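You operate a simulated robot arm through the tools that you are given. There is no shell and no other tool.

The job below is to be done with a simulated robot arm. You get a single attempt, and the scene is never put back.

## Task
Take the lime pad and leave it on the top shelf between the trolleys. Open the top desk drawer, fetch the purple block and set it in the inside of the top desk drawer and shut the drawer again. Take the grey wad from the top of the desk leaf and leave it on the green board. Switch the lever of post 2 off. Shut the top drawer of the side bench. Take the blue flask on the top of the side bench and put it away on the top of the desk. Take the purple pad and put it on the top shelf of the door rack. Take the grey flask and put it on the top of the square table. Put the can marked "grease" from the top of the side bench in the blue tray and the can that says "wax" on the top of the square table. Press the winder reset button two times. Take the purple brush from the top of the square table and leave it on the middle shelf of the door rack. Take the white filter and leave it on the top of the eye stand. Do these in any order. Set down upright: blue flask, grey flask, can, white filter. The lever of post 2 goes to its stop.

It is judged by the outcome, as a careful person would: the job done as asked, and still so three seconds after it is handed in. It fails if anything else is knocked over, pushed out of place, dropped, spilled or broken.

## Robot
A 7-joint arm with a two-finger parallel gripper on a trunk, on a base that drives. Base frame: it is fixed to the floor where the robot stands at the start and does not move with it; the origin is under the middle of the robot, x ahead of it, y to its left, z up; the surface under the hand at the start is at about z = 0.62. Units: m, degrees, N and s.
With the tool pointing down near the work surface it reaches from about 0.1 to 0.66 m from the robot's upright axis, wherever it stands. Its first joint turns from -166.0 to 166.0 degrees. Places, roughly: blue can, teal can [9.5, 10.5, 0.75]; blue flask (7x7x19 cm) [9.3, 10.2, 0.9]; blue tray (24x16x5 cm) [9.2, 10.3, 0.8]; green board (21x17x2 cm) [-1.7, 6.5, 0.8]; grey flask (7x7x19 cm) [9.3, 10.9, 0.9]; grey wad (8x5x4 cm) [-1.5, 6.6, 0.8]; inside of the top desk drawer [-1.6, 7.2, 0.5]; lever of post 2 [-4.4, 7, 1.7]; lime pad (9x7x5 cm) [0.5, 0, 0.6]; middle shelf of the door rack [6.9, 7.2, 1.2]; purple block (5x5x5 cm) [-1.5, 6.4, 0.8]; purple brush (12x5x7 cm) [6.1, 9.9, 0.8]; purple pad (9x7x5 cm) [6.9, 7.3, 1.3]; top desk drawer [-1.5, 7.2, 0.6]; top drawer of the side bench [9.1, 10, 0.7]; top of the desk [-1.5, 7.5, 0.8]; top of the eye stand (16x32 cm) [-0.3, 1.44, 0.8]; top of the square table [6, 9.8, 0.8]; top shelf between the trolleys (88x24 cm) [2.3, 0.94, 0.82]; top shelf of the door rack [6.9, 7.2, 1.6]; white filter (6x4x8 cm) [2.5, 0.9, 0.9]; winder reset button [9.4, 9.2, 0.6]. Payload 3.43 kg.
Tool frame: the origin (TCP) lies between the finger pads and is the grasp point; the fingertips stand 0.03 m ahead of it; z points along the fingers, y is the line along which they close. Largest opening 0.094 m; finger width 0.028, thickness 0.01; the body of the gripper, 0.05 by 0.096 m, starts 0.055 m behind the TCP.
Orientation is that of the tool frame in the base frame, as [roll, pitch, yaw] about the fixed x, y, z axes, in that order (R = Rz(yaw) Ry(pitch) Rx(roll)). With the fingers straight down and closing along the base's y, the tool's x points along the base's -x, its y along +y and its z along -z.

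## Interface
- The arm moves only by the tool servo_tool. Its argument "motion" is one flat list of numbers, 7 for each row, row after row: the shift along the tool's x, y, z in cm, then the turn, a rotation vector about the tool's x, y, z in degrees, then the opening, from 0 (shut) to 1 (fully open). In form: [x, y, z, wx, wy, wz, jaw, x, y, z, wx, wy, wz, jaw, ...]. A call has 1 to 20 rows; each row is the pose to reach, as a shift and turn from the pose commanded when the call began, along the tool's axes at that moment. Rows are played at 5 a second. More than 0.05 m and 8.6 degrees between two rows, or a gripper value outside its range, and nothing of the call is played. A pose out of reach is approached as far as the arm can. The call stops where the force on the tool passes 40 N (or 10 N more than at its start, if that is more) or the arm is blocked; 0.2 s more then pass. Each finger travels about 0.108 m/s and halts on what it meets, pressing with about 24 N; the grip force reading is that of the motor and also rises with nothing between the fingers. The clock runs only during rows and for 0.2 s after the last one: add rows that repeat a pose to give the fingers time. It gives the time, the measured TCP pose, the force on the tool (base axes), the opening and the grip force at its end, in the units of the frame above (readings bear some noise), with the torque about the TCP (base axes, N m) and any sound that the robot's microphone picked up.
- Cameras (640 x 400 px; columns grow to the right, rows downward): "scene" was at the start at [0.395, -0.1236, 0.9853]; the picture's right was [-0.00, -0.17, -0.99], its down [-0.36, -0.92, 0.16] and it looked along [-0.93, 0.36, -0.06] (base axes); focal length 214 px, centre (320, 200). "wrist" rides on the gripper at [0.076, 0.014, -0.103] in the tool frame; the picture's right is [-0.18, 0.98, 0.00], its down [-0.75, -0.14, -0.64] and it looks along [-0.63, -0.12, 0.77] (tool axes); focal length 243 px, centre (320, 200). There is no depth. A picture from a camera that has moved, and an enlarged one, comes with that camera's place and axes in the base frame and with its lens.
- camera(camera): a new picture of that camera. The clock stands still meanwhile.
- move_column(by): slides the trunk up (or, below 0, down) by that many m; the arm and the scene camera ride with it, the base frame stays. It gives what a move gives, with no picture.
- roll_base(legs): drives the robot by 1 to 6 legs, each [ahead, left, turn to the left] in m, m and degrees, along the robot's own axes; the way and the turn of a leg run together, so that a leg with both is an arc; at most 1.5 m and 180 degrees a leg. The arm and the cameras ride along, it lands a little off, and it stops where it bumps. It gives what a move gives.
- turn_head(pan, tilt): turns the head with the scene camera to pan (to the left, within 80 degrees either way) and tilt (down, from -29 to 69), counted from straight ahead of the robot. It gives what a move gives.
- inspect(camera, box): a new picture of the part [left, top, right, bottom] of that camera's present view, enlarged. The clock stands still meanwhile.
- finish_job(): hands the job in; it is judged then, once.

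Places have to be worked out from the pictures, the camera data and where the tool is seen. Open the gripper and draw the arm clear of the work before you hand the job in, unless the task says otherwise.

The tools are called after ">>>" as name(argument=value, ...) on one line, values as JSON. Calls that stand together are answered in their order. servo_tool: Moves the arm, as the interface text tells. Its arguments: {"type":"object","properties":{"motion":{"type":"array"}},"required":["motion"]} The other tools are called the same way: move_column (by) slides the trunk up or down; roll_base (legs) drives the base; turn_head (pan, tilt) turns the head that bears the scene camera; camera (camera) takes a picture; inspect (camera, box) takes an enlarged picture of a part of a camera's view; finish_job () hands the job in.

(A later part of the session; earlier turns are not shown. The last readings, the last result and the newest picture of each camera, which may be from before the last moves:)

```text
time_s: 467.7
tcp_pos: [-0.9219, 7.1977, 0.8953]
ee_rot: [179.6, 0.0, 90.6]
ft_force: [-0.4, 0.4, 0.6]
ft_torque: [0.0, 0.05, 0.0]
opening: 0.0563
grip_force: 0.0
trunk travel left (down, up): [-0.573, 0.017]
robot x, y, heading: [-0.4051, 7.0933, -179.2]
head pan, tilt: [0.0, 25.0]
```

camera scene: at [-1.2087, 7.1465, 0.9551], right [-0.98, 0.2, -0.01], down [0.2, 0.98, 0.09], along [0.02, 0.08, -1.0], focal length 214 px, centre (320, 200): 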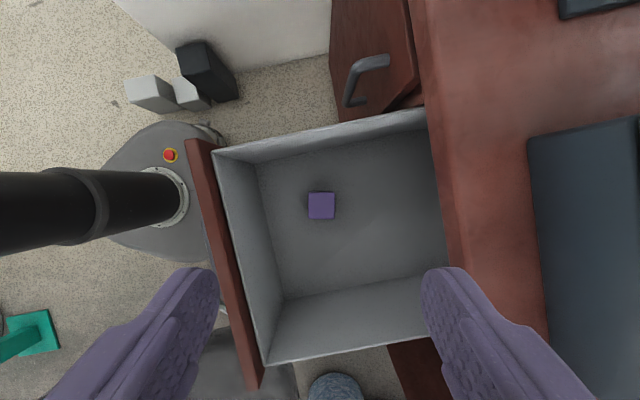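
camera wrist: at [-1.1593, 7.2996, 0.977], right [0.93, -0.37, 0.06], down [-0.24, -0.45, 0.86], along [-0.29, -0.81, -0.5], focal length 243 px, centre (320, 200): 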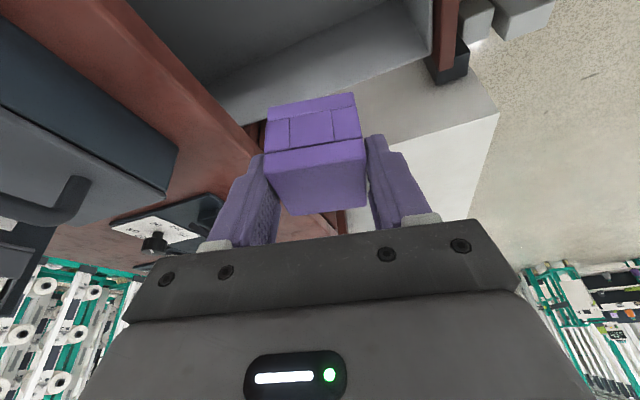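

Now I pitch the hand 60° toward the drawer while raising it, before lowering with the trunk.

>>> servo_tool(motion=[0.5, -0.25, -2.9, 7.5, 0, 0, 0.6, 1, -0.5, -5.8, 15, 0, 0, 0.6, 1.5, -0.75, -8.7, 22.5, 0, 0, 0.6, 2, -1, -11.6, 30, 0, 0, 0.6, 2.4, -1.25, -14.5, 37.5, 0, 0, 0.6, 2.9, -1.5, -17.4, 45, 0, 0, 0.6, 3.4, -1.75, -20.3, 52.5, 0, 0, 0.6, 3.9, -2, -23.2, 60, 0, 0, 0.6, 3.9, -2, -23.2, 60, 0, 0, 0.6])

>>> move_column(by=-0.47)

>>> turn_head(pan=0, tilt=20)

>>> camera(camera="scene")

```text
time_s: 469.7
tcp_pos: [-0.9462, 7.2364, 1.1271]
ee_rot: [-120.2, 0.0, 90.4]
ft_force: [0.2, 0.3, -0.1]
ft_torque: [-0.01, 0.01, -0.01]
opening: 0.0563
grip_force: 0.1
trunk travel left (down, up): [-0.573, 0.017]
robot x, y, heading: [-0.4019, 7.0924, -179.3]
head pan, tilt: [0.0, 25.0]
```

```text
refused: -0.47 is not a number from -0.4 to 0.4
```

```text
time_s: 470.4
tcp_pos: [-0.9449, 7.2363, 1.1257]
ee_rot: [-120.5, 0.0, 90.4]
ft_force: [1.0, -0.8, 0.3]
ft_torque: [0.02, 0.0, 0.03]
opening: 0.0561
grip_force: 0.1
trunk travel left (down, up): [-0.573, 0.017]
robot x, y, heading: [-0.4016, 7.0931, -179.7]
head pan, tilt: [0.0, 20.0]
```

```text
taken
camera scene: at [-0.9147, 7.1593, 1.146], right [-0.51, 0.0, 0.86], down [0.29, 0.94, 0.17], along [-0.81, 0.34, -0.48], focal length 214 px, centre (320, 200)
```

scene: 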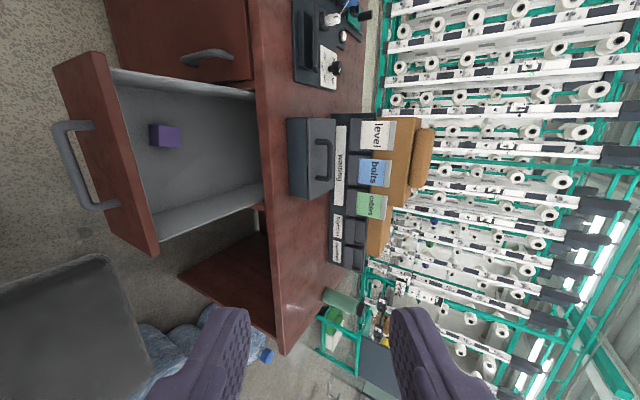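

The trunk step was too long for one call. I shift the hand 2 cm back for clearance and lower in two steps.

>>> servo_tool(motion=[0, 1, -1.7, 0, 0, 0, 0.6, 0, 1, -1.7, 0, 0, 0, 0.6])

>>> move_column(by=-0.3)

>>> move_column(by=-0.175)

>>> camera(camera="scene")

>>> camera(camera="wrist")

```text
time_s: 471.0
tcp_pos: [-0.9249, 7.2376, 1.1259]
ee_rot: [-120.4, 0.0, 90.4]
ft_force: [0.3, 0.4, 0.4]
ft_torque: [0.02, -0.02, 0.03]
opening: 0.0564
grip_force: 0.1
trunk travel left (down, up): [-0.573, 0.017]
robot x, y, heading: [-0.4032, 7.0924, -179.5]
head pan, tilt: [0.0, 20.0]
```

```text
time_s: 474.0
tcp_pos: [-0.9242, 7.2387, 0.8258]
ee_rot: [-120.5, 0.0, 90.3]
ft_force: [0.8, 0.3, -0.4]
ft_torque: [0.01, -0.03, 0.01]
opening: 0.0564
grip_force: 0.0
trunk travel left (down, up): [-0.273, 0.317]
robot x, y, heading: [-0.4056, 7.0929, -179.5]
head pan, tilt: [0.0, 20.0]
```

```text
time_s: 475.9
tcp_pos: [-0.9245, 7.238, 0.6513]
ee_rot: [-120.4, 0.1, 90.4]
ft_force: [0.1, 0.0, -0.4]
ft_torque: [0.03, 0.02, 0.0]
opening: 0.0561
grip_force: 0.0
trunk travel left (down, up): [-0.098, 0.492]
robot x, y, heading: [-0.4037, 7.0942, -179.6]
head pan, tilt: [0.0, 20.0]
```

```text
taken
camera scene: at [-0.8936, 7.1609, 0.6707], right [-0.51, 0.0, 0.86], down [0.29, 0.94, 0.17], along [-0.81, 0.34, -0.48], focal length 214 px, centre (320, 200)
```

scene: 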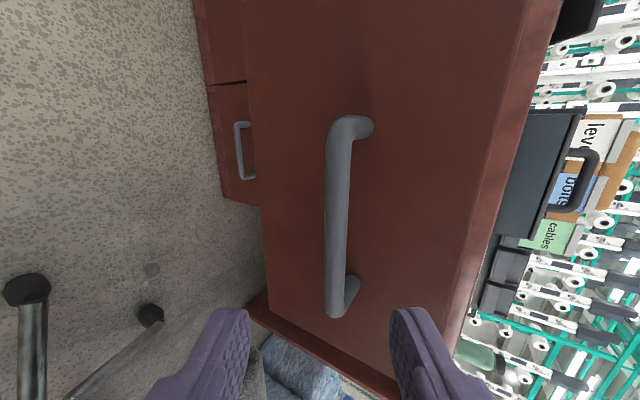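

```text
taken
camera wrist: at [-0.8289, 7.3159, 0.6904], right [0.5, -0.18, -0.85], down [0.49, -0.75, 0.45], along [-0.72, -0.64, -0.29], focal length 243 px, centre (320, 200)
```

wrist: 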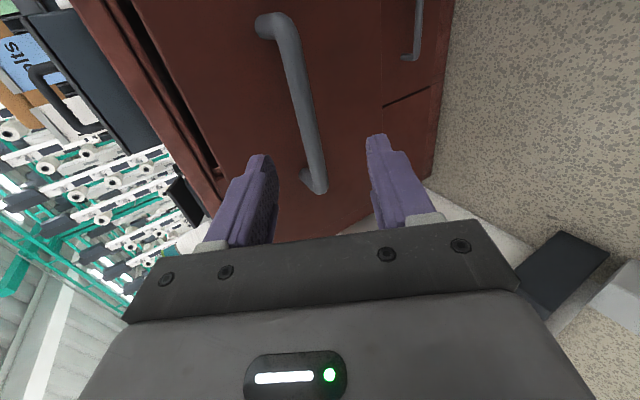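

The bar lies about 9.4 cm ahead and 1.2 cm above the finger mid-plane. I correct, advance 8.1 cm and close on it.

>>> servo_tool(motion=[0, -1.2, 1.5, 0, 0, 0, 0.6, 0, -1.2, 4, 0, 0, 0, 0.6, 0, -1.2, 6.5, 0, 0, 0, 0.6, 0, -1.2, 7.5, 0, 0, 0, 0.6, 0, -1.2, 8.1, 0, 0, 0, 0.6, 0, -1.2, 8.1, 0, 0, 0, 0.3, 0, -1.2, 8.1, 0, 0, 0, 0, 0, -1.2, 8.1, 0, 0, 0, 0, 0, -1.2, 8.1, 0, 0, 0, 0])

>>> camera(camera="scene")

```text
time_s: 477.9
tcp_pos: [-0.9993, 7.2375, 0.6198]
ee_rot: [-120.3, 0.1, 90.4]
ft_force: [-1.0, 0.1, -1.2]
ft_torque: [0.23, 0.02, -0.18]
opening: 0.0155
grip_force: 44.7
trunk travel left (down, up): [-0.098, 0.492]
robot x, y, heading: [-0.4027, 7.0928, -179.4]
head pan, tilt: [0.0, 20.0]
```

```text
taken
camera scene: at [-0.969, 7.1598, 0.6394], right [-0.51, 0.0, 0.86], down [0.29, 0.94, 0.17], along [-0.81, 0.34, -0.48], focal length 214 px, centre (320, 200)
```

scene: 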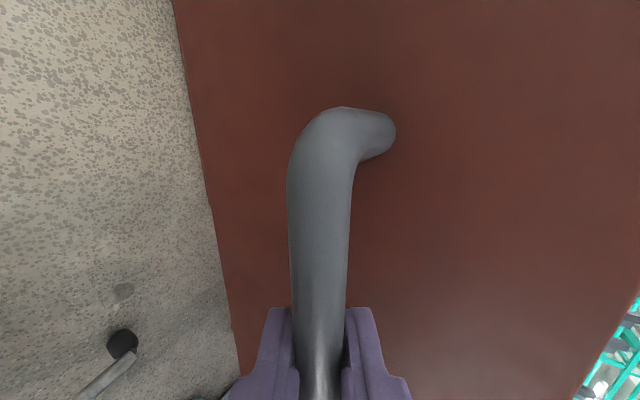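

Gripped. I push the drawer in by rolling forward 0.26 m.

>>> roll_base(legs=[[0.26, 0, 0]])

```text
time_s: 479.8
tcp_pos: [-1.2568, 7.2374, 0.6213]
ee_rot: [-120.4, 0.0, 90.3]
ft_force: [-0.2, 16.8, -3.6]
ft_torque: [0.52, -0.04, -0.16]
opening: 0.0161
grip_force: 44.9
trunk travel left (down, up): [-0.098, 0.492]
robot x, y, heading: [-0.6568, 7.0894, -179.7]
head pan, tilt: [0.0, 20.0]
```

About 1.7 cm remain. I push the rest with the arm in small steps until it meets the stop.

>>> servo_tool(motion=[0, -0.25, 0.43, 0, 0, 0, 0, 0, -0.5, 0.87, 0, 0, 0, 0, 0, -0.75, 1.3, 0, 0, 0, 0, 0, -0.9, 1.56, 0, 0, 0, 0, 0, -1, 1.73, 0, 0, 0, 0, 0, -1.1, 1.91, 0, 0, 0, 0, 0, -1.2, 2.08, 0, 0, 0, 0, 0, -1.2, 2.08, 0, 0, 0, 0])

>>> camera(camera="scene")

```text
time_s: 481.3
tcp_pos: [-1.2743, 7.238, 0.6178]
ee_rot: [-120.9, -0.2, 90.2]
ft_force: [11.6, -3.1, 12.5]
ft_torque: [0.06, 0.0, 0.35]
opening: 0.0158
grip_force: 45.3
trunk travel left (down, up): [-0.098, 0.492]
robot x, y, heading: [-0.6597, 7.0914, -179.6]
head pan, tilt: [0.0, 20.0]
stopped in row 7: the force on the tool passed its limit at 41 N (the readings are from after the stop); the commanded pose is now the measured one
```

```text
taken
camera scene: at [-1.2445, 7.16, 0.6379], right [-0.51, 0.0, 0.86], down [0.29, 0.94, 0.18], along [-0.81, 0.34, -0.48], focal length 214 px, centre (320, 200)
```

scene: 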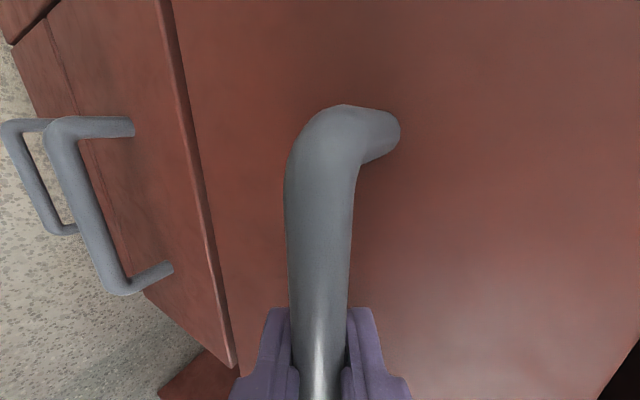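

The drawer hit its stop at exactly the original closed position (TCP x=−1.274). I release and back off.

>>> servo_tool(motion=[0, 0, 0, 0, 0, 0, 0.6, 0, 0, 0, 0, 0, 0, 0.6, 0, 0, 0, 0, 0, 0, 0.6, 0, 0, -3, 0, 0, 0, 0.6, 0, 0, -7, 0, 0, 0, 0.8, 0, 0, -10, 0, 0, 0, 1, 0, 0, -10, 0, 0, 0, 1])

>>> move_column(by=0.35)

>>> camera(camera="scene")

```text
time_s: 482.9
tcp_pos: [-1.1881, 7.239, 0.6687]
ee_rot: [-120.8, -0.1, 90.1]
ft_force: [0.0, -0.6, -0.3]
ft_torque: [-0.03, 0.02, -0.01]
opening: 0.0939
grip_force: 0.0
trunk travel left (down, up): [-0.098, 0.492]
robot x, y, heading: [-0.661, 7.0934, -179.7]
head pan, tilt: [0.0, 20.0]
```

```text
time_s: 486.4
tcp_pos: [-1.189, 7.2389, 1.0179]
ee_rot: [-121.0, 0.0, 90.0]
ft_force: [-0.7, -0.1, 0.6]
ft_torque: [0.0, 0.03, 0.02]
opening: 0.0939
grip_force: 0.1
trunk travel left (down, up): [-0.448, 0.142]
robot x, y, heading: [-0.6596, 7.094, -179.7]
head pan, tilt: [0.0, 20.0]
```

```text
taken
camera scene: at [-1.1591, 7.1605, 1.0386], right [-0.51, 0.0, 0.86], down [0.29, 0.94, 0.18], along [-0.81, 0.34, -0.48], focal length 214 px, centre (320, 200)
```

scene: 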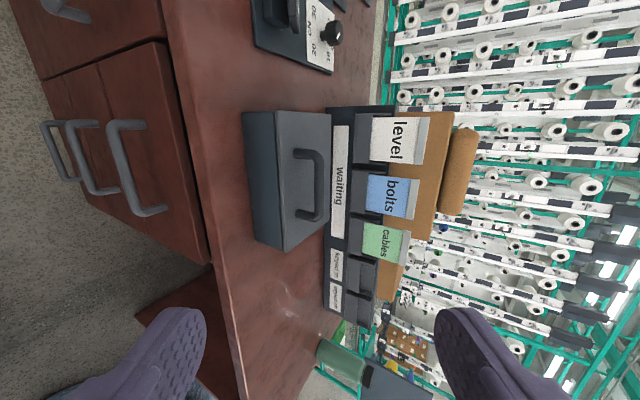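

The drawer is shut. I bring the hand back to the neutral pose and leave the desk area.

>>> servo_tool(motion=[0, 0, -1, -7.5, 0, 0, 1, 0, 0, -2, -15, 0, 0, 1, 0, 0, -3, -22.5, 0, 0, 1, 0, 0, -4, -30, 0, 0, 1, 0, 0, -5, -37.5, 0, 0, 1, 0, 0, -6, -45, 0, 0, 1, 0, 0, -7, -52.5, 0, 0, 1, 0, 0, -8, -60, 0, 0, 1, 0, 0, -8, -60, 0, 0, 1])

>>> servo_tool(motion=[-1.3, 0.6, 0, 0, 0, 8.2, 1, -2.6, 1.2, 0, 0, 0, 16.4, 1, -3.9, 1.8, 0, 0, 0, 24.6, 1, -5.2, 2.4, 0, 0, 0, 32.8, 1, -6.5, 3, 0, 0, 0, 41, 1, -7.8, 3.6, 0, 0, 0, 49.2, 1, -9.1, 4.2, 0, 0, 0, 57.4, 1, -10.4, 4.8, 0, 0, 0, 65.6, 1, -11.7, 5.4, 0, 0, 0, 73.8, 1, -12.6, 6, 0, 0, 0, 82, 1, -13, 6.5, 0, 0, 0, 90, 1, -13, 6.5, 0, 0, 0, 90, 1])

>>> roll_base(legs=[[-0.6, 0, 0], [0, 1.3, 0], [0, 1.2, 0], [0, 0, -90], [0, 0, -90]])

```text
time_s: 488.4
tcp_pos: [-1.1201, 7.2398, 1.0605]
ee_rot: [179.1, 0.0, 90.1]
ft_force: [0.1, 0.3, -0.3]
ft_torque: [0.0, 0.0, 0.03]
opening: 0.0938
grip_force: 0.1
out of reach, approached as far as the arm can: row 7
trunk travel left (down, up): [-0.448, 0.142]
robot x, y, heading: [-0.6611, 7.0909, -179.6]
head pan, tilt: [0.0, 20.0]
```

```text
time_s: 490.9
tcp_pos: [-1.0561, 7.1082, 1.061]
ee_rot: [-180.0, -0.9, 0.2]
ft_force: [0.8, -0.1, 0.1]
ft_torque: [0.01, -0.01, 0.01]
opening: 0.094
grip_force: 0.0
trunk travel left (down, up): [-0.448, 0.142]
robot x, y, heading: [-0.6628, 7.0878, -179.7]
head pan, tilt: [0.0, 20.0]
```

```text
time_s: 513.7
tcp_pos: [0.3646, 4.6035, 1.0622]
ee_rot: [180.0, -1.1, -178.1]
ft_force: [-0.2, 0.4, -0.9]
ft_torque: [-0.02, 0.01, 0.01]
opening: 0.0942
grip_force: 0.2
trunk travel left (down, up): [-0.448, 0.142]
robot x, y, heading: [-0.0248, 4.6104, 2.2]
head pan, tilt: [0.0, 20.0]
```

Now at [-0.02, 4.61] facing +x. I pitch the hand and look east for the way to the rack and tables.

>>> servo_tool(motion=[-1, 0, -1, 0, -8, 0, 1, -2, 0, -2, 0, -16, 0, 1, -3, 0, -3, 0, -24, 0, 1, -4, 0, -4, 0, -32, 0, 1, -5, 0, -5, 0, -40, 0, 1, -5, 0, -5, 0, -40, 0, 1])

>>> turn_head(pan=0, tilt=-29)

>>> camera(camera="scene")

>>> turn_head(pan=45, tilt=-29)

>>> camera(camera="scene")

```text
time_s: 515.1
tcp_pos: [0.4169, 4.6055, 1.1098]
ee_rot: [180.0, 39.0, -178.1]
ft_force: [-0.2, 0.4, -0.2]
ft_torque: [0.0, 0.03, -0.02]
opening: 0.0941
grip_force: 0.1
trunk travel left (down, up): [-0.448, 0.142]
robot x, y, heading: [-0.0329, 4.61, 2.4]
head pan, tilt: [0.0, 20.0]
```

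```text
time_s: 516.2
tcp_pos: [0.4155, 4.6048, 1.1111]
ee_rot: [-180.0, 38.9, -178.1]
ft_force: [-0.4, -0.9, -0.1]
ft_torque: [-0.04, 0.0, -0.02]
opening: 0.0938
grip_force: 0.0
trunk travel left (down, up): [-0.448, 0.142]
robot x, y, heading: [-0.03, 4.6069, 2.3]
head pan, tilt: [0.0, -28.6]
```

```text
taken
camera scene: at [0.4905, 4.6079, 1.2546], right [0.03, -1.0, 0.0], down [-0.38, -0.01, -0.92], along [0.92, 0.03, -0.38], focal length 214 px, centre (320, 200)
```

scene: 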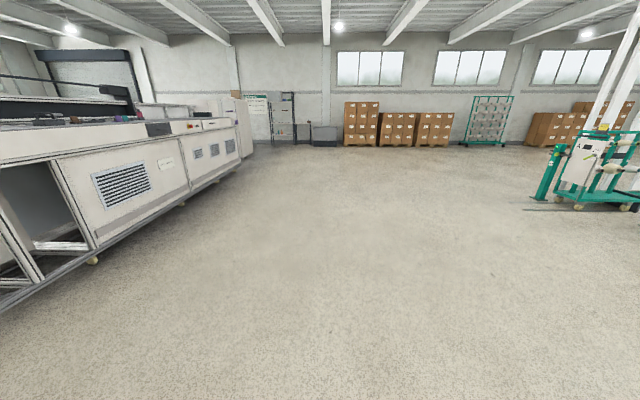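

```text
time_s: 517.4
tcp_pos: [0.4159, 4.6045, 1.1112]
ee_rot: [180.0, 38.9, -178.1]
ft_force: [0.0, 0.1, 0.4]
ft_torque: [0.01, -0.01, 0.01]
opening: 0.0939
grip_force: 0.0
trunk travel left (down, up): [-0.448, 0.142]
robot x, y, heading: [-0.032, 4.6104, 2.0]
head pan, tilt: [45.0, -28.6]
```

```text
taken
camera scene: at [0.4766, 4.6549, 1.2698], right [0.47, -0.69, -0.55], down [-0.48, 0.32, -0.82], along [0.74, 0.64, -0.18], focal length 214 px, centre (320, 200)
```

scene: 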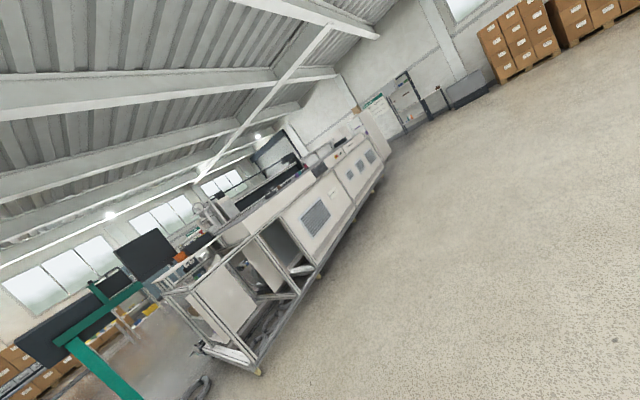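

East is wide open floor; a long machine stands along y≈6.8 on the left up to x≈6, with racks and pallets beyond. I drive about 4.3 m east along y≈4.6 and look again.

>>> roll_base(legs=[[1.45, 0, -2], [1.45, 0, 0], [1.45, 0, 0]])

>>> turn_head(pan=20, tilt=-29)

>>> camera(camera="scene")

```text
time_s: 538.3
tcp_pos: [4.7834, 4.5799, 1.1107]
ee_rot: [180.0, 39.0, 179.0]
ft_force: [0.3, 0.4, -0.4]
ft_torque: [0.0, 0.02, -0.05]
opening: 0.0939
grip_force: 0.1
trunk travel left (down, up): [-0.448, 0.142]
robot x, y, heading: [4.3363, 4.6077, -0.6]
head pan, tilt: [45.0, -28.6]
```

```text
time_s: 539.1
tcp_pos: [4.7837, 4.5811, 1.1107]
ee_rot: [179.9, 39.0, 179.0]
ft_force: [-0.2, -0.1, -0.4]
ft_torque: [0.03, -0.01, 0.01]
opening: 0.094
grip_force: 0.1
trunk travel left (down, up): [-0.448, 0.142]
robot x, y, heading: [4.3364, 4.606, -0.9]
head pan, tilt: [20.0, -28.6]
```

```text
taken
camera scene: at [4.8563, 4.6022, 1.2578], right [0.2, -0.94, -0.27], down [-0.39, 0.17, -0.9], along [0.9, 0.28, -0.34], focal length 214 px, centre (320, 200)
```

scene: 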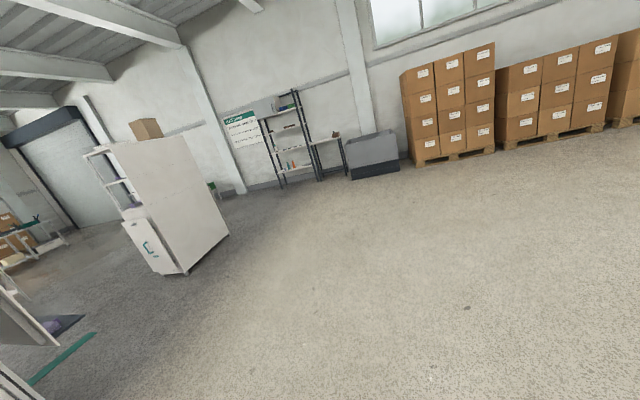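

The white door rack stands at x 6.5–7.3, y≈7.0 with its closed back toward me; its open side must face north. I drive east to x≈8.3 and turn north to look.

>>> roll_base(legs=[[1.45, 0, 0.9], [1.45, 0, 0], [1.1, 0, 0], [0, 0, 90]])

>>> turn_head(pan=0, tilt=-29)

>>> camera(camera="scene")

```text
time_s: 562.3
tcp_pos: [8.3664, 5.0219, 1.1103]
ee_rot: [180.0, 39.1, -90.3]
ft_force: [0.0, 0.9, 0.3]
ft_torque: [-0.03, 0.02, -0.02]
opening: 0.0938
grip_force: 0.1
trunk travel left (down, up): [-0.448, 0.142]
robot x, y, heading: [8.347, 4.5815, 90.0]
head pan, tilt: [20.0, -28.6]
```

```text
time_s: 563.1
tcp_pos: [8.3664, 5.0208, 1.1108]
ee_rot: [180.0, 39.0, -90.3]
ft_force: [-0.2, -0.3, 0.0]
ft_torque: [0.02, -0.04, -0.01]
opening: 0.0938
grip_force: 0.1
trunk travel left (down, up): [-0.448, 0.142]
robot x, y, heading: [8.3452, 4.5745, 89.9]
head pan, tilt: [0.0, -28.6]
```

```text
taken
camera scene: at [8.3647, 5.099, 1.2546], right [1.0, -0.01, 0.0], down [0.0, -0.38, -0.93], along [0.01, 0.93, -0.38], focal length 214 px, centre (320, 200)
```

scene: 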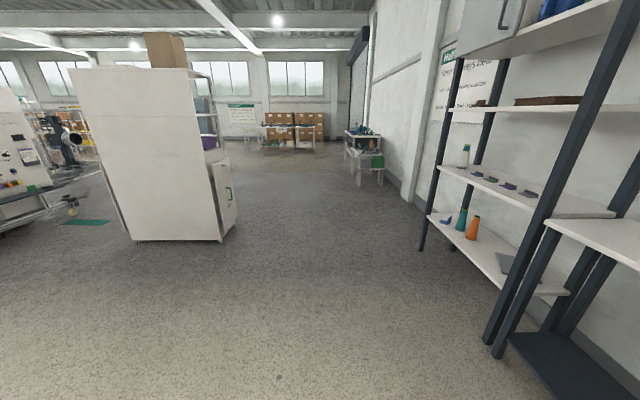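

The door rack's shelves with the purple pad show on its right side, and the side bench is visible ahead near [9.3, 10.3]. I drive north along x≈8.35 to y≈7.9 and look at the rack's north side and the surroundings.

>>> roll_base(legs=[[1.45, 0.1, 0], [1.45, 0, 0], [0.5, 0, 0]])

>>> camera(camera="scene")

>>> turn_head(pan=65, tilt=-5)

>>> camera(camera="scene")

```text
time_s: 579.6
tcp_pos: [8.2863, 8.4119, 1.1098]
ee_rot: [180.0, 39.0, -91.2]
ft_force: [-0.1, -0.6, 0.4]
ft_torque: [-0.01, 0.04, -0.01]
opening: 0.0939
grip_force: 0.0
trunk travel left (down, up): [-0.448, 0.142]
robot x, y, heading: [8.2613, 7.9662, 89.1]
head pan, tilt: [0.0, -28.6]
```

```text
taken
camera scene: at [8.2864, 8.4895, 1.2543], right [1.0, -0.02, 0.0], down [-0.01, -0.38, -0.92], along [0.02, 0.92, -0.38], focal length 214 px, centre (320, 200)
```

scene: 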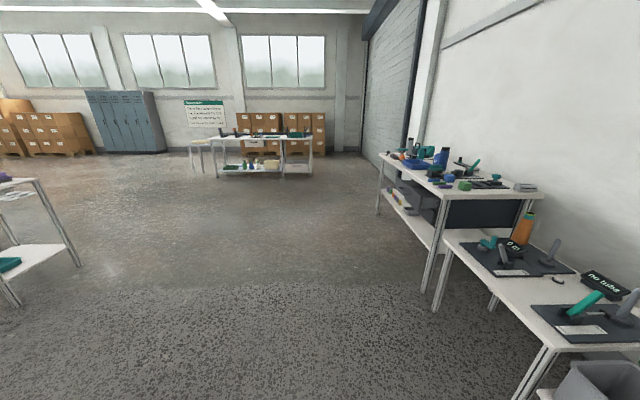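

```text
time_s: 581.0
tcp_pos: [8.2864, 8.4124, 1.1107]
ee_rot: [180.0, 39.1, -91.2]
ft_force: [0.1, 0.0, 0.0]
ft_torque: [0.01, -0.02, 0.02]
opening: 0.094
grip_force: 0.1
trunk travel left (down, up): [-0.448, 0.142]
robot x, y, heading: [8.2624, 7.9677, 88.8]
head pan, tilt: [65.0, -5.0]
```

```text
taken
camera scene: at [8.2063, 8.4464, 1.2575], right [0.44, 0.56, -0.7], down [-0.09, -0.75, -0.66], along [-0.9, 0.35, -0.27], focal length 214 px, centre (320, 200)
```

scene: 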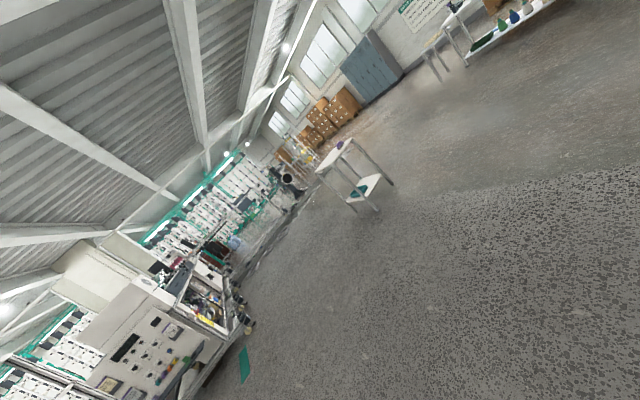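

The side bench and the lower winder table are on the right, the square table on the left. I turn toward −x and look at the rack's north side.

>>> roll_base(legs=[[0.4, 0, 0], [0, 0, 91]])

>>> turn_head(pan=35, tilt=-29)

>>> camera(camera="scene")

```text
time_s: 587.3
tcp_pos: [7.8225, 8.4045, 1.1101]
ee_rot: [-180.0, 39.0, -1.7]
ft_force: [-1.6, 0.5, 0.3]
ft_torque: [0.0, 0.01, 0.02]
opening: 0.0941
grip_force: 0.1
trunk travel left (down, up): [-0.448, 0.142]
robot x, y, heading: [8.2663, 8.3736, 178.5]
head pan, tilt: [65.0, -5.0]
```

```text
time_s: 588.2
tcp_pos: [7.8225, 8.4053, 1.1108]
ee_rot: [180.0, 39.1, -1.7]
ft_force: [0.8, -0.1, 0.5]
ft_torque: [-0.01, 0.02, 0.0]
opening: 0.0937
grip_force: 0.0
trunk travel left (down, up): [-0.448, 0.142]
robot x, y, heading: [8.2668, 8.3743, 178.8]
head pan, tilt: [35.0, -28.6]
```

```text
taken
camera scene: at [7.7501, 8.3684, 1.264], right [-0.34, 0.83, -0.45], down [0.43, -0.29, -0.86], along [-0.84, -0.48, -0.26], focal length 214 px, centre (320, 200)
```

scene: 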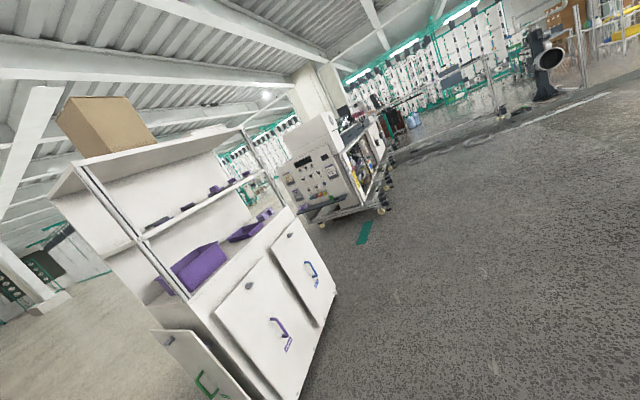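

The rack's front faces north: lower doors, a middle shelf (z≈1.2) with purple things, and a top shelf (z≈1.6) under a box. I drive to x≈6.9 and turn to face it.

>>> roll_base(legs=[[1.37, 0, 0], [0, 0, 91]])

>>> turn_head(pan=0, tilt=-29)

>>> camera(camera="scene")

```text
time_s: 598.9
tcp_pos: [6.8761, 7.9632, 1.1103]
ee_rot: [-180.0, 39.1, 88.8]
ft_force: [-1.0, -0.9, -0.7]
ft_torque: [0.03, 0.01, 0.0]
opening: 0.094
grip_force: 0.1
trunk travel left (down, up): [-0.448, 0.142]
robot x, y, heading: [6.9024, 8.4027, -91.1]
head pan, tilt: [35.0, -28.6]
```

```text
time_s: 599.9
tcp_pos: [6.8771, 7.9621, 1.1106]
ee_rot: [-179.9, 39.0, 88.9]
ft_force: [-0.4, -0.3, -0.8]
ft_torque: [0.0, 0.0, -0.02]
opening: 0.0938
grip_force: 0.1
trunk travel left (down, up): [-0.448, 0.142]
robot x, y, heading: [6.8992, 8.4077, -91.0]
head pan, tilt: [0.0, -28.6]
```

```text
taken
camera scene: at [6.8732, 7.8855, 1.2546], right [-1.0, 0.02, 0.0], down [0.01, 0.38, -0.93], along [-0.02, -0.93, -0.38], focal length 214 px, centre (320, 200)
```

scene: 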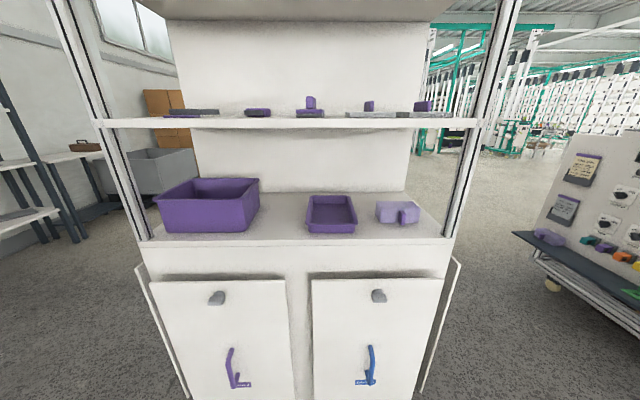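

The middle shelf (z≈1.23) holds several small things, among them the purple pad. I raise the trunk and hand to look onto it from above.

>>> move_column(by=0.14)

>>> servo_tool(motion=[-3, 0, -2.5, 0, 0, 0, 1, -6, 0, -5, 0, 0, 0, 1, -9, 0, -7.5, 0, 0, 0, 1, -12, 0, -10, 0, 0, 0, 1, -12, 0, -10, 0, 0, 0, 1])

>>> camera(camera="scene")

```text
time_s: 601.6
tcp_pos: [6.8761, 7.9622, 1.2504]
ee_rot: [-180.0, 38.9, 88.9]
ft_force: [0.3, 0.7, -0.8]
ft_torque: [0.03, -0.02, 0.0]
opening: 0.0938
grip_force: 0.1
trunk travel left (down, up): [-0.588, 0.002]
robot x, y, heading: [6.9025, 8.4066, -90.9]
head pan, tilt: [0.0, -28.6]
```

```text
time_s: 602.8
tcp_pos: [6.876, 7.9324, 1.4029]
ee_rot: [-180.0, 39.0, 88.9]
ft_force: [-0.7, 0.3, 0.0]
ft_torque: [0.01, -0.01, -0.02]
opening: 0.0941
grip_force: 0.1
trunk travel left (down, up): [-0.588, 0.002]
robot x, y, heading: [6.9039, 8.4054, -91.1]
head pan, tilt: [0.0, -28.6]
```

```text
taken
camera scene: at [6.8724, 7.8557, 1.5467], right [-1.0, 0.02, 0.0], down [0.01, 0.38, -0.92], along [-0.02, -0.92, -0.38], focal length 214 px, centre (320, 200)
```

scene: 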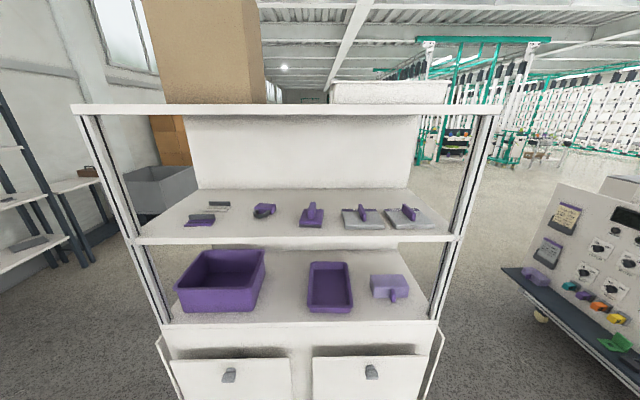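

I zoom in on the items on the middle shelf.

>>> inspect(camera="scene", box=[160, 180, 450, 320])

>>> inspect(camera="scene", box=[240, 190, 440, 240])

```text
2.21 times, centred on (305, 250) of scene
camera zoom: at [6.8724, 7.8557, 1.5467], right [-1.0, 0.02, 0.0], down [0.01, 0.38, -0.92], along [-0.02, -0.92, -0.38], focal length 473 px, centre (353, 90)
```

zoom: 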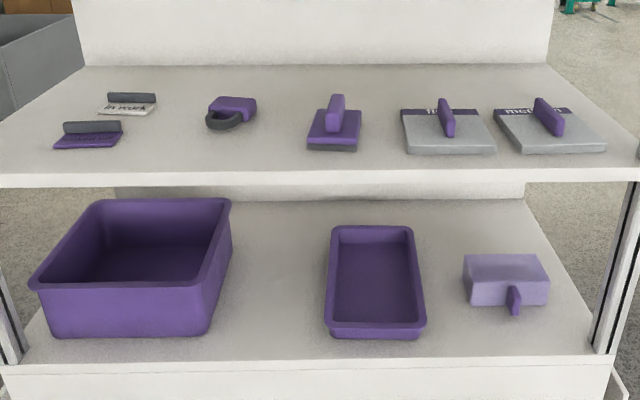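

```text
3.20 times, centred on (340, 215) of scene
camera zoom: at [6.8724, 7.8557, 1.5467], right [-1.0, 0.02, 0.0], down [0.01, 0.38, -0.92], along [-0.02, -0.92, -0.38], focal length 686 px, centre (256, 152)
```

zoom: 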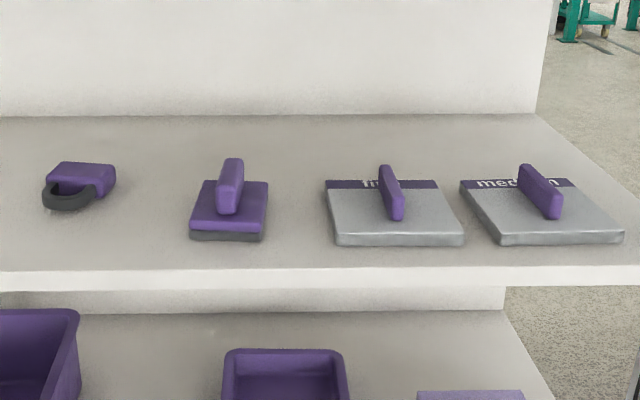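

The purple pad (plate with ridge) is at about [6.884, 7.309] on the middle shelf, next to a padlock and abrasive pads. I now raise the hand to see the top shelf between the boxes.

>>> servo_tool(motion=[-3.3, 0, -2.7, 0, -3.5, 0, 1, -6.5, 0, -5.4, 0, -7, 0, 1, -9.8, 0, -8.1, 0, -10.5, 0, 1, -13, 0, -10.8, 0, -14, 0, 1, -16.3, 0, -13.5, 0, -17.5, 0, 1, -19.6, 0, -16.3, 0, -21, 0, 1, -19.6, 0, -16.3, 0, -21, 0, 1])

>>> turn_head(pan=0, tilt=0)

>>> camera(camera="scene")

```text
time_s: 604.4
tcp_pos: [6.8728, 7.8822, 1.6508]
ee_rot: [-179.9, 60.0, 88.8]
ft_force: [-1.1, -0.4, 0.0]
ft_torque: [0.01, -0.02, 0.0]
opening: 0.0941
grip_force: 0.1
trunk travel left (down, up): [-0.588, 0.002]
robot x, y, heading: [6.9055, 8.4101, -90.7]
head pan, tilt: [0.0, -28.6]
```

```text
time_s: 605.3
tcp_pos: [6.8734, 7.8835, 1.6506]
ee_rot: [-179.9, 60.0, 88.9]
ft_force: [-0.1, 0.3, -0.4]
ft_torque: [0.02, 0.01, -0.01]
opening: 0.0938
grip_force: 0.1
trunk travel left (down, up): [-0.588, 0.002]
robot x, y, heading: [6.904, 8.4073, -91.1]
head pan, tilt: [0.0, 0.0]
```

```text
taken
camera scene: at [6.8711, 7.8627, 1.767], right [-1.0, 0.02, 0.0], down [0.01, 0.5, -0.87], along [-0.02, -0.87, -0.5], focal length 214 px, centre (320, 200)
```

scene: 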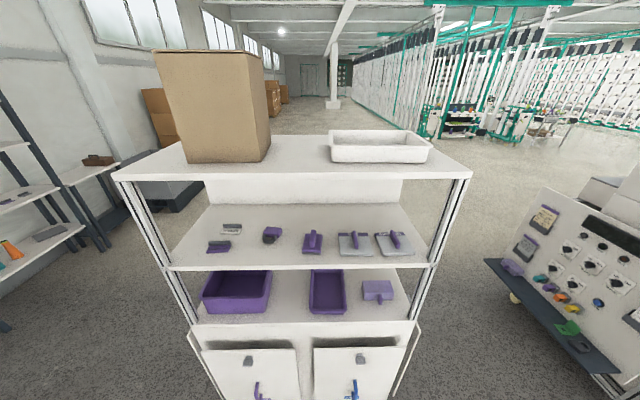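

The top shelf (z≈1.559, front edge y≈7.39) has a free gap x 6.83–7.02 between the box and the white tray; I'll put the pad at about [6.92, 7.30]. First I lower the hand to z≈1.40 and drive 0.38 m closer to take the pad.

>>> servo_tool(motion=[3, 0, 3.2, 0, 0, 0, 1, 6, 0, 6.4, 0, 0, 0, 1, 9, 0, 9.6, 0, 0, 0, 1, 12, 0, 12.8, 0, 0, 0, 1, 15, 0, 16, 0, 0, 0, 1, 17.85, 0, 19.1, 0, 0, 0, 1, 17.85, 0, 19.1, 0, 0, 0, 1])

>>> roll_base(legs=[[0.38, 0, 1]])

>>> camera(camera="scene")

```text
time_s: 606.9
tcp_pos: [6.8729, 7.8083, 1.4013]
ee_rot: [-179.9, 60.0, 88.9]
ft_force: [0.2, 0.4, -0.1]
ft_torque: [0.0, 0.0, 0.0]
opening: 0.0938
grip_force: 0.0
trunk travel left (down, up): [-0.588, 0.002]
robot x, y, heading: [6.9017, 8.4046, -91.0]
head pan, tilt: [0.0, 0.0]
```

```text
time_s: 609.3
tcp_pos: [6.8798, 7.4247, 1.4007]
ee_rot: [-179.9, 59.9, 89.7]
ft_force: [0.5, -0.3, 0.2]
ft_torque: [0.04, 0.06, -0.03]
opening: 0.094
grip_force: 0.1
trunk travel left (down, up): [-0.588, 0.002]
robot x, y, heading: [6.8983, 8.0292, -89.8]
head pan, tilt: [0.0, 0.0]
```

```text
taken
camera scene: at [6.8781, 7.4043, 1.5163], right [-1.0, 0.0, 0.0], down [0.0, 0.5, -0.87], along [0.0, -0.87, -0.5], focal length 214 px, centre (320, 200)
```

scene: 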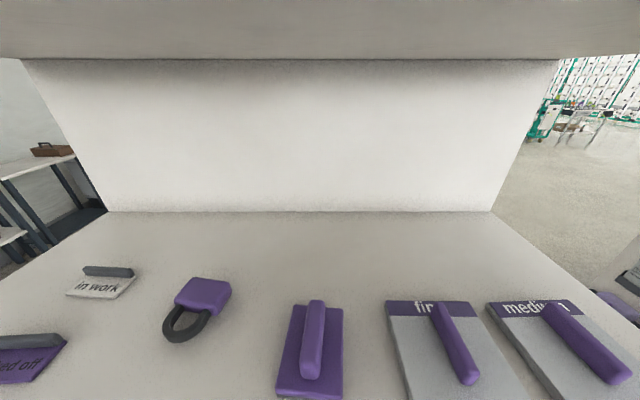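

The pad is centred at about [6.884, 7.277] with its ridge along y. I move to a pre-grasp point 7 cm back along the 60° axis with fingers at 0.6.

>>> servo_tool(motion=[0.8, 0.2, 3, 0, 0, 0, 0.6, 1.6, 0.4, 6, 0, 0, 0, 0.6, 2.4, 0.4, 9.1, 0, 0, 0, 0.6, 2.4, 0.4, 9.1, 0, 0, 0, 0.6])

>>> turn_head(pan=0, tilt=15)

>>> camera(camera="scene")

```text
time_s: 610.3
tcp_pos: [6.8847, 7.3597, 1.3346]
ee_rot: [-179.9, 60.0, 90.0]
ft_force: [0.7, 0.2, 0.0]
ft_torque: [0.0, 0.01, 0.01]
opening: 0.0564
grip_force: 0.0
trunk travel left (down, up): [-0.588, 0.002]
robot x, y, heading: [6.9006, 8.0242, -89.7]
head pan, tilt: [0.0, 0.0]
```

```text
time_s: 611.1
tcp_pos: [6.8844, 7.3572, 1.3338]
ee_rot: [-180.0, 59.9, 89.7]
ft_force: [0.3, -0.4, 0.4]
ft_torque: [0.01, 0.02, 0.0]
opening: 0.0563
grip_force: 0.1
trunk travel left (down, up): [-0.588, 0.002]
robot x, y, heading: [6.9025, 8.0248, -89.6]
head pan, tilt: [0.0, 15.0]
```

```text
taken
camera scene: at [6.882, 7.3468, 1.4282], right [-1.0, 0.0, 0.0], down [0.0, 0.71, -0.71], along [0.0, -0.71, -0.71], focal length 214 px, centre (320, 200)
```

scene: 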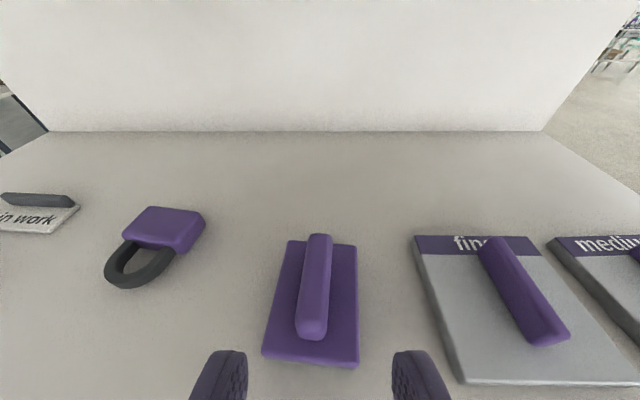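

Ridge centre at [6.885, 7.284], slightly turned (−4.5°). I advance 6.3 cm along the axis with a small yaw correction, then close.

>>> servo_tool(motion=[0.1, 0.1, 2, 1.4, 0, 0.8, 0.6, 0.2, 0.1, 4, 2.8, 0, 1.6, 0.6, 0.3, 0.1, 5.4, 3.9, 0, 2.25, 0.6, 0.3, 0.1, 6.3, 3.9, 0, 2.25, 0.6, 0.3, 0.1, 6.3, 3.9, 0, 2.25, 0.6])

>>> camera(camera="scene")

>>> camera(camera="wrist")

```text
time_s: 612.3
tcp_pos: [6.8838, 7.3046, 1.2999]
ee_rot: [-179.9, 60.0, 85.3]
ft_force: [-0.1, -0.1, -0.1]
ft_torque: [0.01, 0.03, -0.04]
opening: 0.0563
grip_force: 0.1
trunk travel left (down, up): [-0.588, 0.002]
robot x, y, heading: [6.8991, 8.0254, -89.9]
head pan, tilt: [0.0, 15.0]
```

```text
taken
camera scene: at [6.8814, 7.2943, 1.3932], right [-1.0, 0.08, 0.0], down [0.06, 0.7, -0.71], along [-0.06, -0.71, -0.71], focal length 214 px, centre (320, 200)
```

scene: 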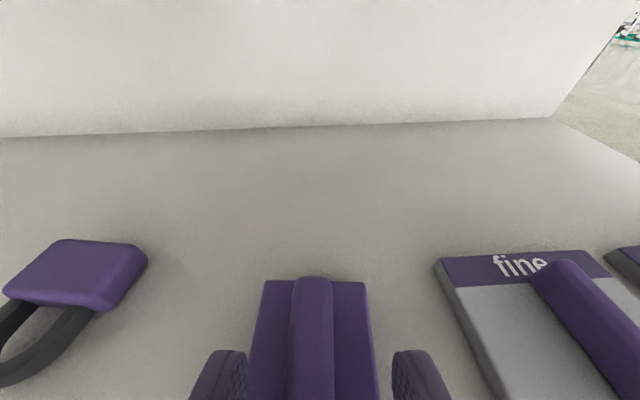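

```text
taken
camera wrist: at [6.9089, 7.4313, 1.2846], right [0.97, -0.17, 0.16], down [-0.13, 0.19, 0.97], along [-0.2, -0.97, 0.16], focal length 243 px, centre (320, 200)
```

wrist: 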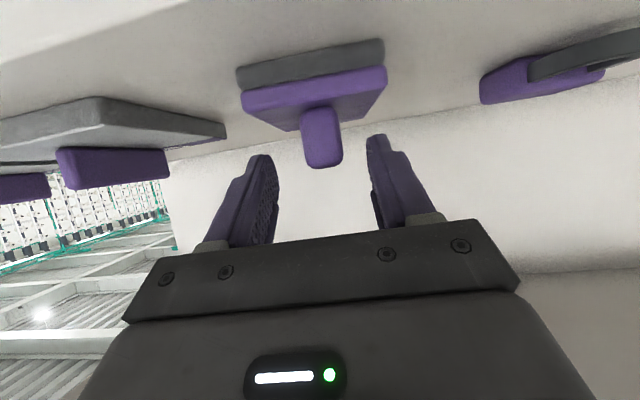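

The wrist view shows the plate top at z≈1.26 and the ridge top at ≈1.288, so I can go about 8 mm lower for a fuller grip before closing.

>>> servo_tool(motion=[0.35, 0, 0.2, 0, 0, 0, 0.6, 0.69, 0, 0.4, 0, 0, 0, 0.6, 0.69, 0, 0.4, 0, 0, 0, 0.3, 0.69, 0, 0.4, 0, 0, 0, 0, 0.69, 0, 0.4, 0, 0, 0, 0, 0.69, 0, 0.4, 0, 0, 0, 0])

>>> camera(camera="wrist")

```text
time_s: 613.7
tcp_pos: [6.885, 7.3051, 1.2913]
ee_rot: [-179.9, 60.0, 85.3]
ft_force: [-0.7, -0.1, -0.5]
ft_torque: [0.02, -0.01, -0.01]
opening: 0.0238
grip_force: 23.8
trunk travel left (down, up): [-0.588, 0.002]
robot x, y, heading: [6.9019, 8.0251, -90.0]
head pan, tilt: [0.0, 15.0]
```

```text
taken
camera wrist: at [6.9089, 7.4314, 1.2763], right [0.97, -0.17, 0.16], down [-0.13, 0.19, 0.97], along [-0.2, -0.97, 0.16], focal length 243 px, centre (320, 200)
```

wrist: 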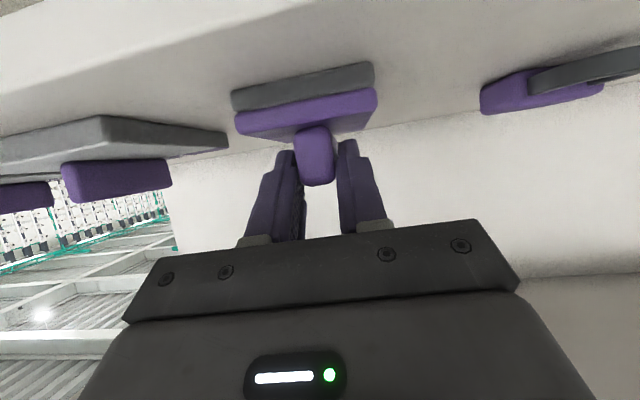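

The ridge is gripped (opening 0.024). I lift 4 cm and back the base out of the shelf by 0.2 m.

>>> servo_tool(motion=[-0.87, 0, -0.5, 0, 0, 0, 0, -1.73, 0, -1, 0, 0, 0, 0, -2.6, 0, -1.5, 0, 0, 0, 0, -3.46, 0, -2, 0, 0, 0, 0, -3.46, 0, -2, 0, 0, 0, 0])

>>> camera(camera="scene")

>>> roll_base(legs=[[-0.22, 0, 0]])

>>> camera(camera="scene")

```text
time_s: 614.9
tcp_pos: [6.8856, 7.305, 1.3306]
ee_rot: [-179.9, 60.0, 85.3]
ft_force: [-0.6, 0.6, -0.7]
ft_torque: [0.03, 0.02, -0.01]
opening: 0.0233
grip_force: 24.4
trunk travel left (down, up): [-0.588, 0.002]
robot x, y, heading: [6.9015, 8.0269, -89.7]
head pan, tilt: [0.0, 15.0]
```

```text
taken
camera scene: at [6.8817, 7.2944, 1.4253], right [-1.0, 0.08, 0.0], down [0.06, 0.7, -0.71], along [-0.06, -0.7, -0.71], focal length 214 px, centre (320, 200)
```

scene: 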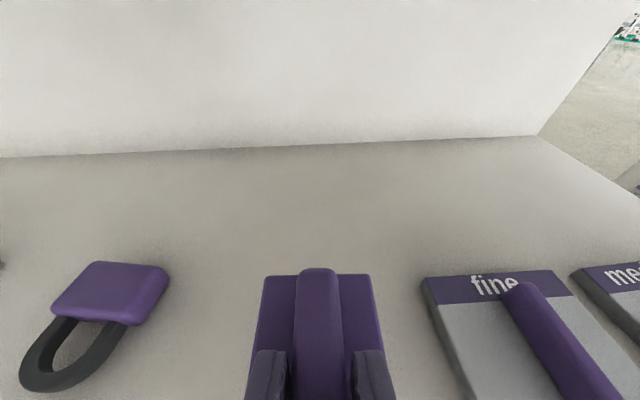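

```text
time_s: 616.6
tcp_pos: [6.884, 7.5289, 1.3323]
ee_rot: [-179.8, 60.1, 85.2]
ft_force: [0.2, 0.1, -1.0]
ft_torque: [0.05, 0.03, -0.02]
opening: 0.0233
grip_force: 23.8
trunk travel left (down, up): [-0.588, 0.002]
robot x, y, heading: [6.8983, 8.2468, -89.8]
head pan, tilt: [0.0, 15.0]
```

```text
taken
camera scene: at [6.8806, 7.5177, 1.426], right [-1.0, 0.08, 0.0], down [0.06, 0.7, -0.71], along [-0.06, -0.71, -0.71], focal length 214 px, centre (320, 200)
```

scene: 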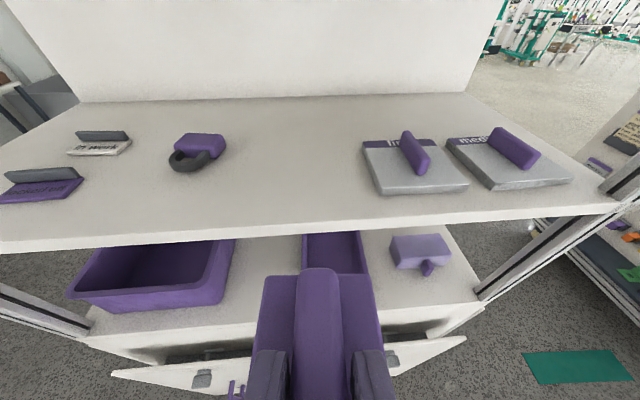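

The pad is out in the open. I raise the hand to z≈1.66 while retracting.

>>> servo_tool(motion=[-2.28, 0, -3.5, 0, 0, 0, 0, -4.56, 0, -7, 0, 0, 0, 0, -6.84, 0, -10.5, 0, 0, 0, 0, -9.12, 0, -14, 0, 0, 0, 0, -11.4, 0, -17.5, 0, 0, 0, 0, -13.7, 0, -21, 0, 0, 0, 0, -16, 0, -24.5, 0, 0, 0, 0, -18.2, 0, -28, 0, 0, 0, 0, -20.5, 0, -31.5, 0, 0, 0, 0, -20.5, 0, -31.5, 0, 0, 0, 0])

>>> turn_head(pan=0, tilt=0)

>>> camera(camera="scene")

```text
time_s: 618.8
tcp_pos: [6.8981, 7.6941, 1.667]
ee_rot: [-180.0, 60.0, 85.2]
ft_force: [-0.1, -0.4, 0.3]
ft_torque: [0.05, 0.03, -0.01]
opening: 0.0233
grip_force: 23.9
trunk travel left (down, up): [-0.588, 0.002]
robot x, y, heading: [6.8962, 8.2461, -89.7]
head pan, tilt: [0.0, 15.0]
```

```text
time_s: 619.6
tcp_pos: [6.8982, 7.6966, 1.6679]
ee_rot: [179.9, 60.1, 85.2]
ft_force: [0.0, 0.6, -1.0]
ft_torque: [0.01, 0.0, -0.01]
opening: 0.0234
grip_force: 24.4
trunk travel left (down, up): [-0.588, 0.002]
robot x, y, heading: [6.8965, 8.2466, -90.0]
head pan, tilt: [0.0, 0.0]
```

```text
taken
camera scene: at [6.8943, 7.6764, 1.7833], right [-1.0, 0.08, 0.0], down [0.04, 0.5, -0.87], along [-0.07, -0.86, -0.5], focal length 214 px, centre (320, 200)
```

scene: 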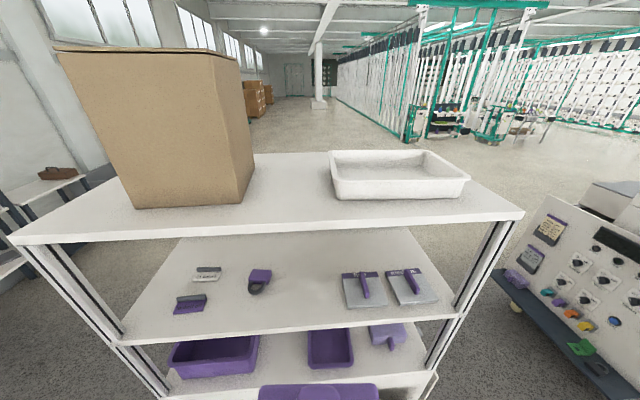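

The gap on the top shelf is x 6.82–7.03, front edge y≈7.385. I drive forward 0.35 m with a slight shift so the pad comes over [6.925, 7.31].

>>> roll_base(legs=[[0.35, 0.027, 0]])

>>> camera(camera="scene")

>>> camera(camera="wrist")

```text
time_s: 621.8
tcp_pos: [6.9267, 7.349, 1.6671]
ee_rot: [-179.9, 60.0, 85.3]
ft_force: [0.5, -0.1, -0.9]
ft_torque: [0.05, 0.0, -0.01]
opening: 0.0235
grip_force: 24.3
trunk travel left (down, up): [-0.588, 0.002]
robot x, y, heading: [6.9254, 7.8987, -90.0]
head pan, tilt: [0.0, 0.0]
```

```text
taken
camera scene: at [6.9224, 7.3293, 1.783], right [-1.0, 0.08, 0.0], down [0.04, 0.5, -0.87], along [-0.07, -0.86, -0.5], focal length 214 px, centre (320, 200)
```

scene: 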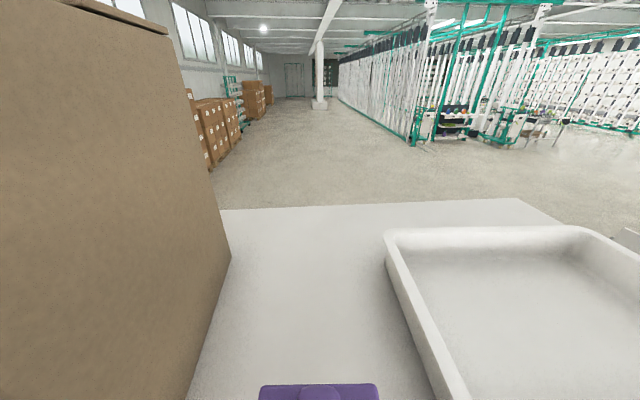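

```text
taken
camera wrist: at [6.9508, 7.4755, 1.6518], right [0.97, -0.17, 0.16], down [-0.13, 0.19, 0.97], along [-0.2, -0.97, 0.16], focal length 243 px, centre (320, 200)
```

wrist: 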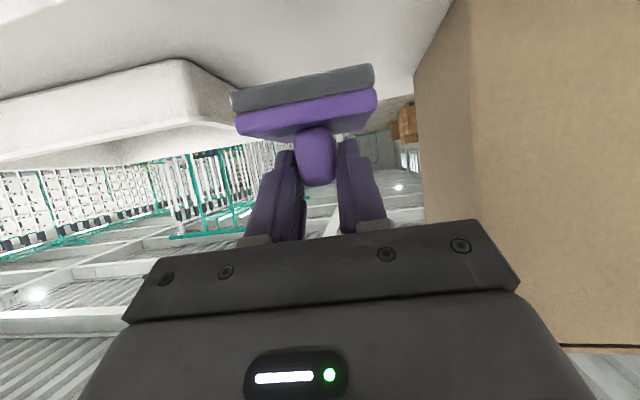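

The pad hangs between tray and box with room on both sides. I lower it 5 cm, then in small steps to contact.

>>> servo_tool(motion=[1.3, 0, 1.1, 0, 0, 0, 0, 2.6, 0, 2.2, 0, 0, 0, 0, 3.83, 0, 3.37, 0, 0, 0, 0, 3.83, 0, 3.37, 0, 0, 0, 0])

>>> servo_tool(motion=[0.26, 0, 0.15, 0, 0, 0, 0, 0.52, 0, 0.3, 0, 0, 0, 0, 0.78, 0, 0.45, 0, 0, 0, 0, 0.78, 0, 0.45, 0, 0, 0, 0])

```text
time_s: 622.8
tcp_pos: [6.9261, 7.3412, 1.6169]
ee_rot: [-179.9, 60.1, 85.3]
ft_force: [0.4, 0.2, -1.8]
ft_torque: [0.04, 0.0, -0.01]
opening: 0.0232
grip_force: 23.9
trunk travel left (down, up): [-0.588, 0.002]
robot x, y, heading: [6.9265, 7.9003, -89.9]
head pan, tilt: [0.0, 0.0]
```

```text
time_s: 623.8
tcp_pos: [6.9259, 7.3399, 1.6108]
ee_rot: [-180.0, 60.3, 85.3]
ft_force: [0.0, -2.2, 17.9]
ft_torque: [0.03, -0.01, 0.02]
opening: 0.0238
grip_force: 23.7
trunk travel left (down, up): [-0.588, 0.002]
robot x, y, heading: [6.9279, 7.9004, -90.1]
head pan, tilt: [0.0, 0.0]
```

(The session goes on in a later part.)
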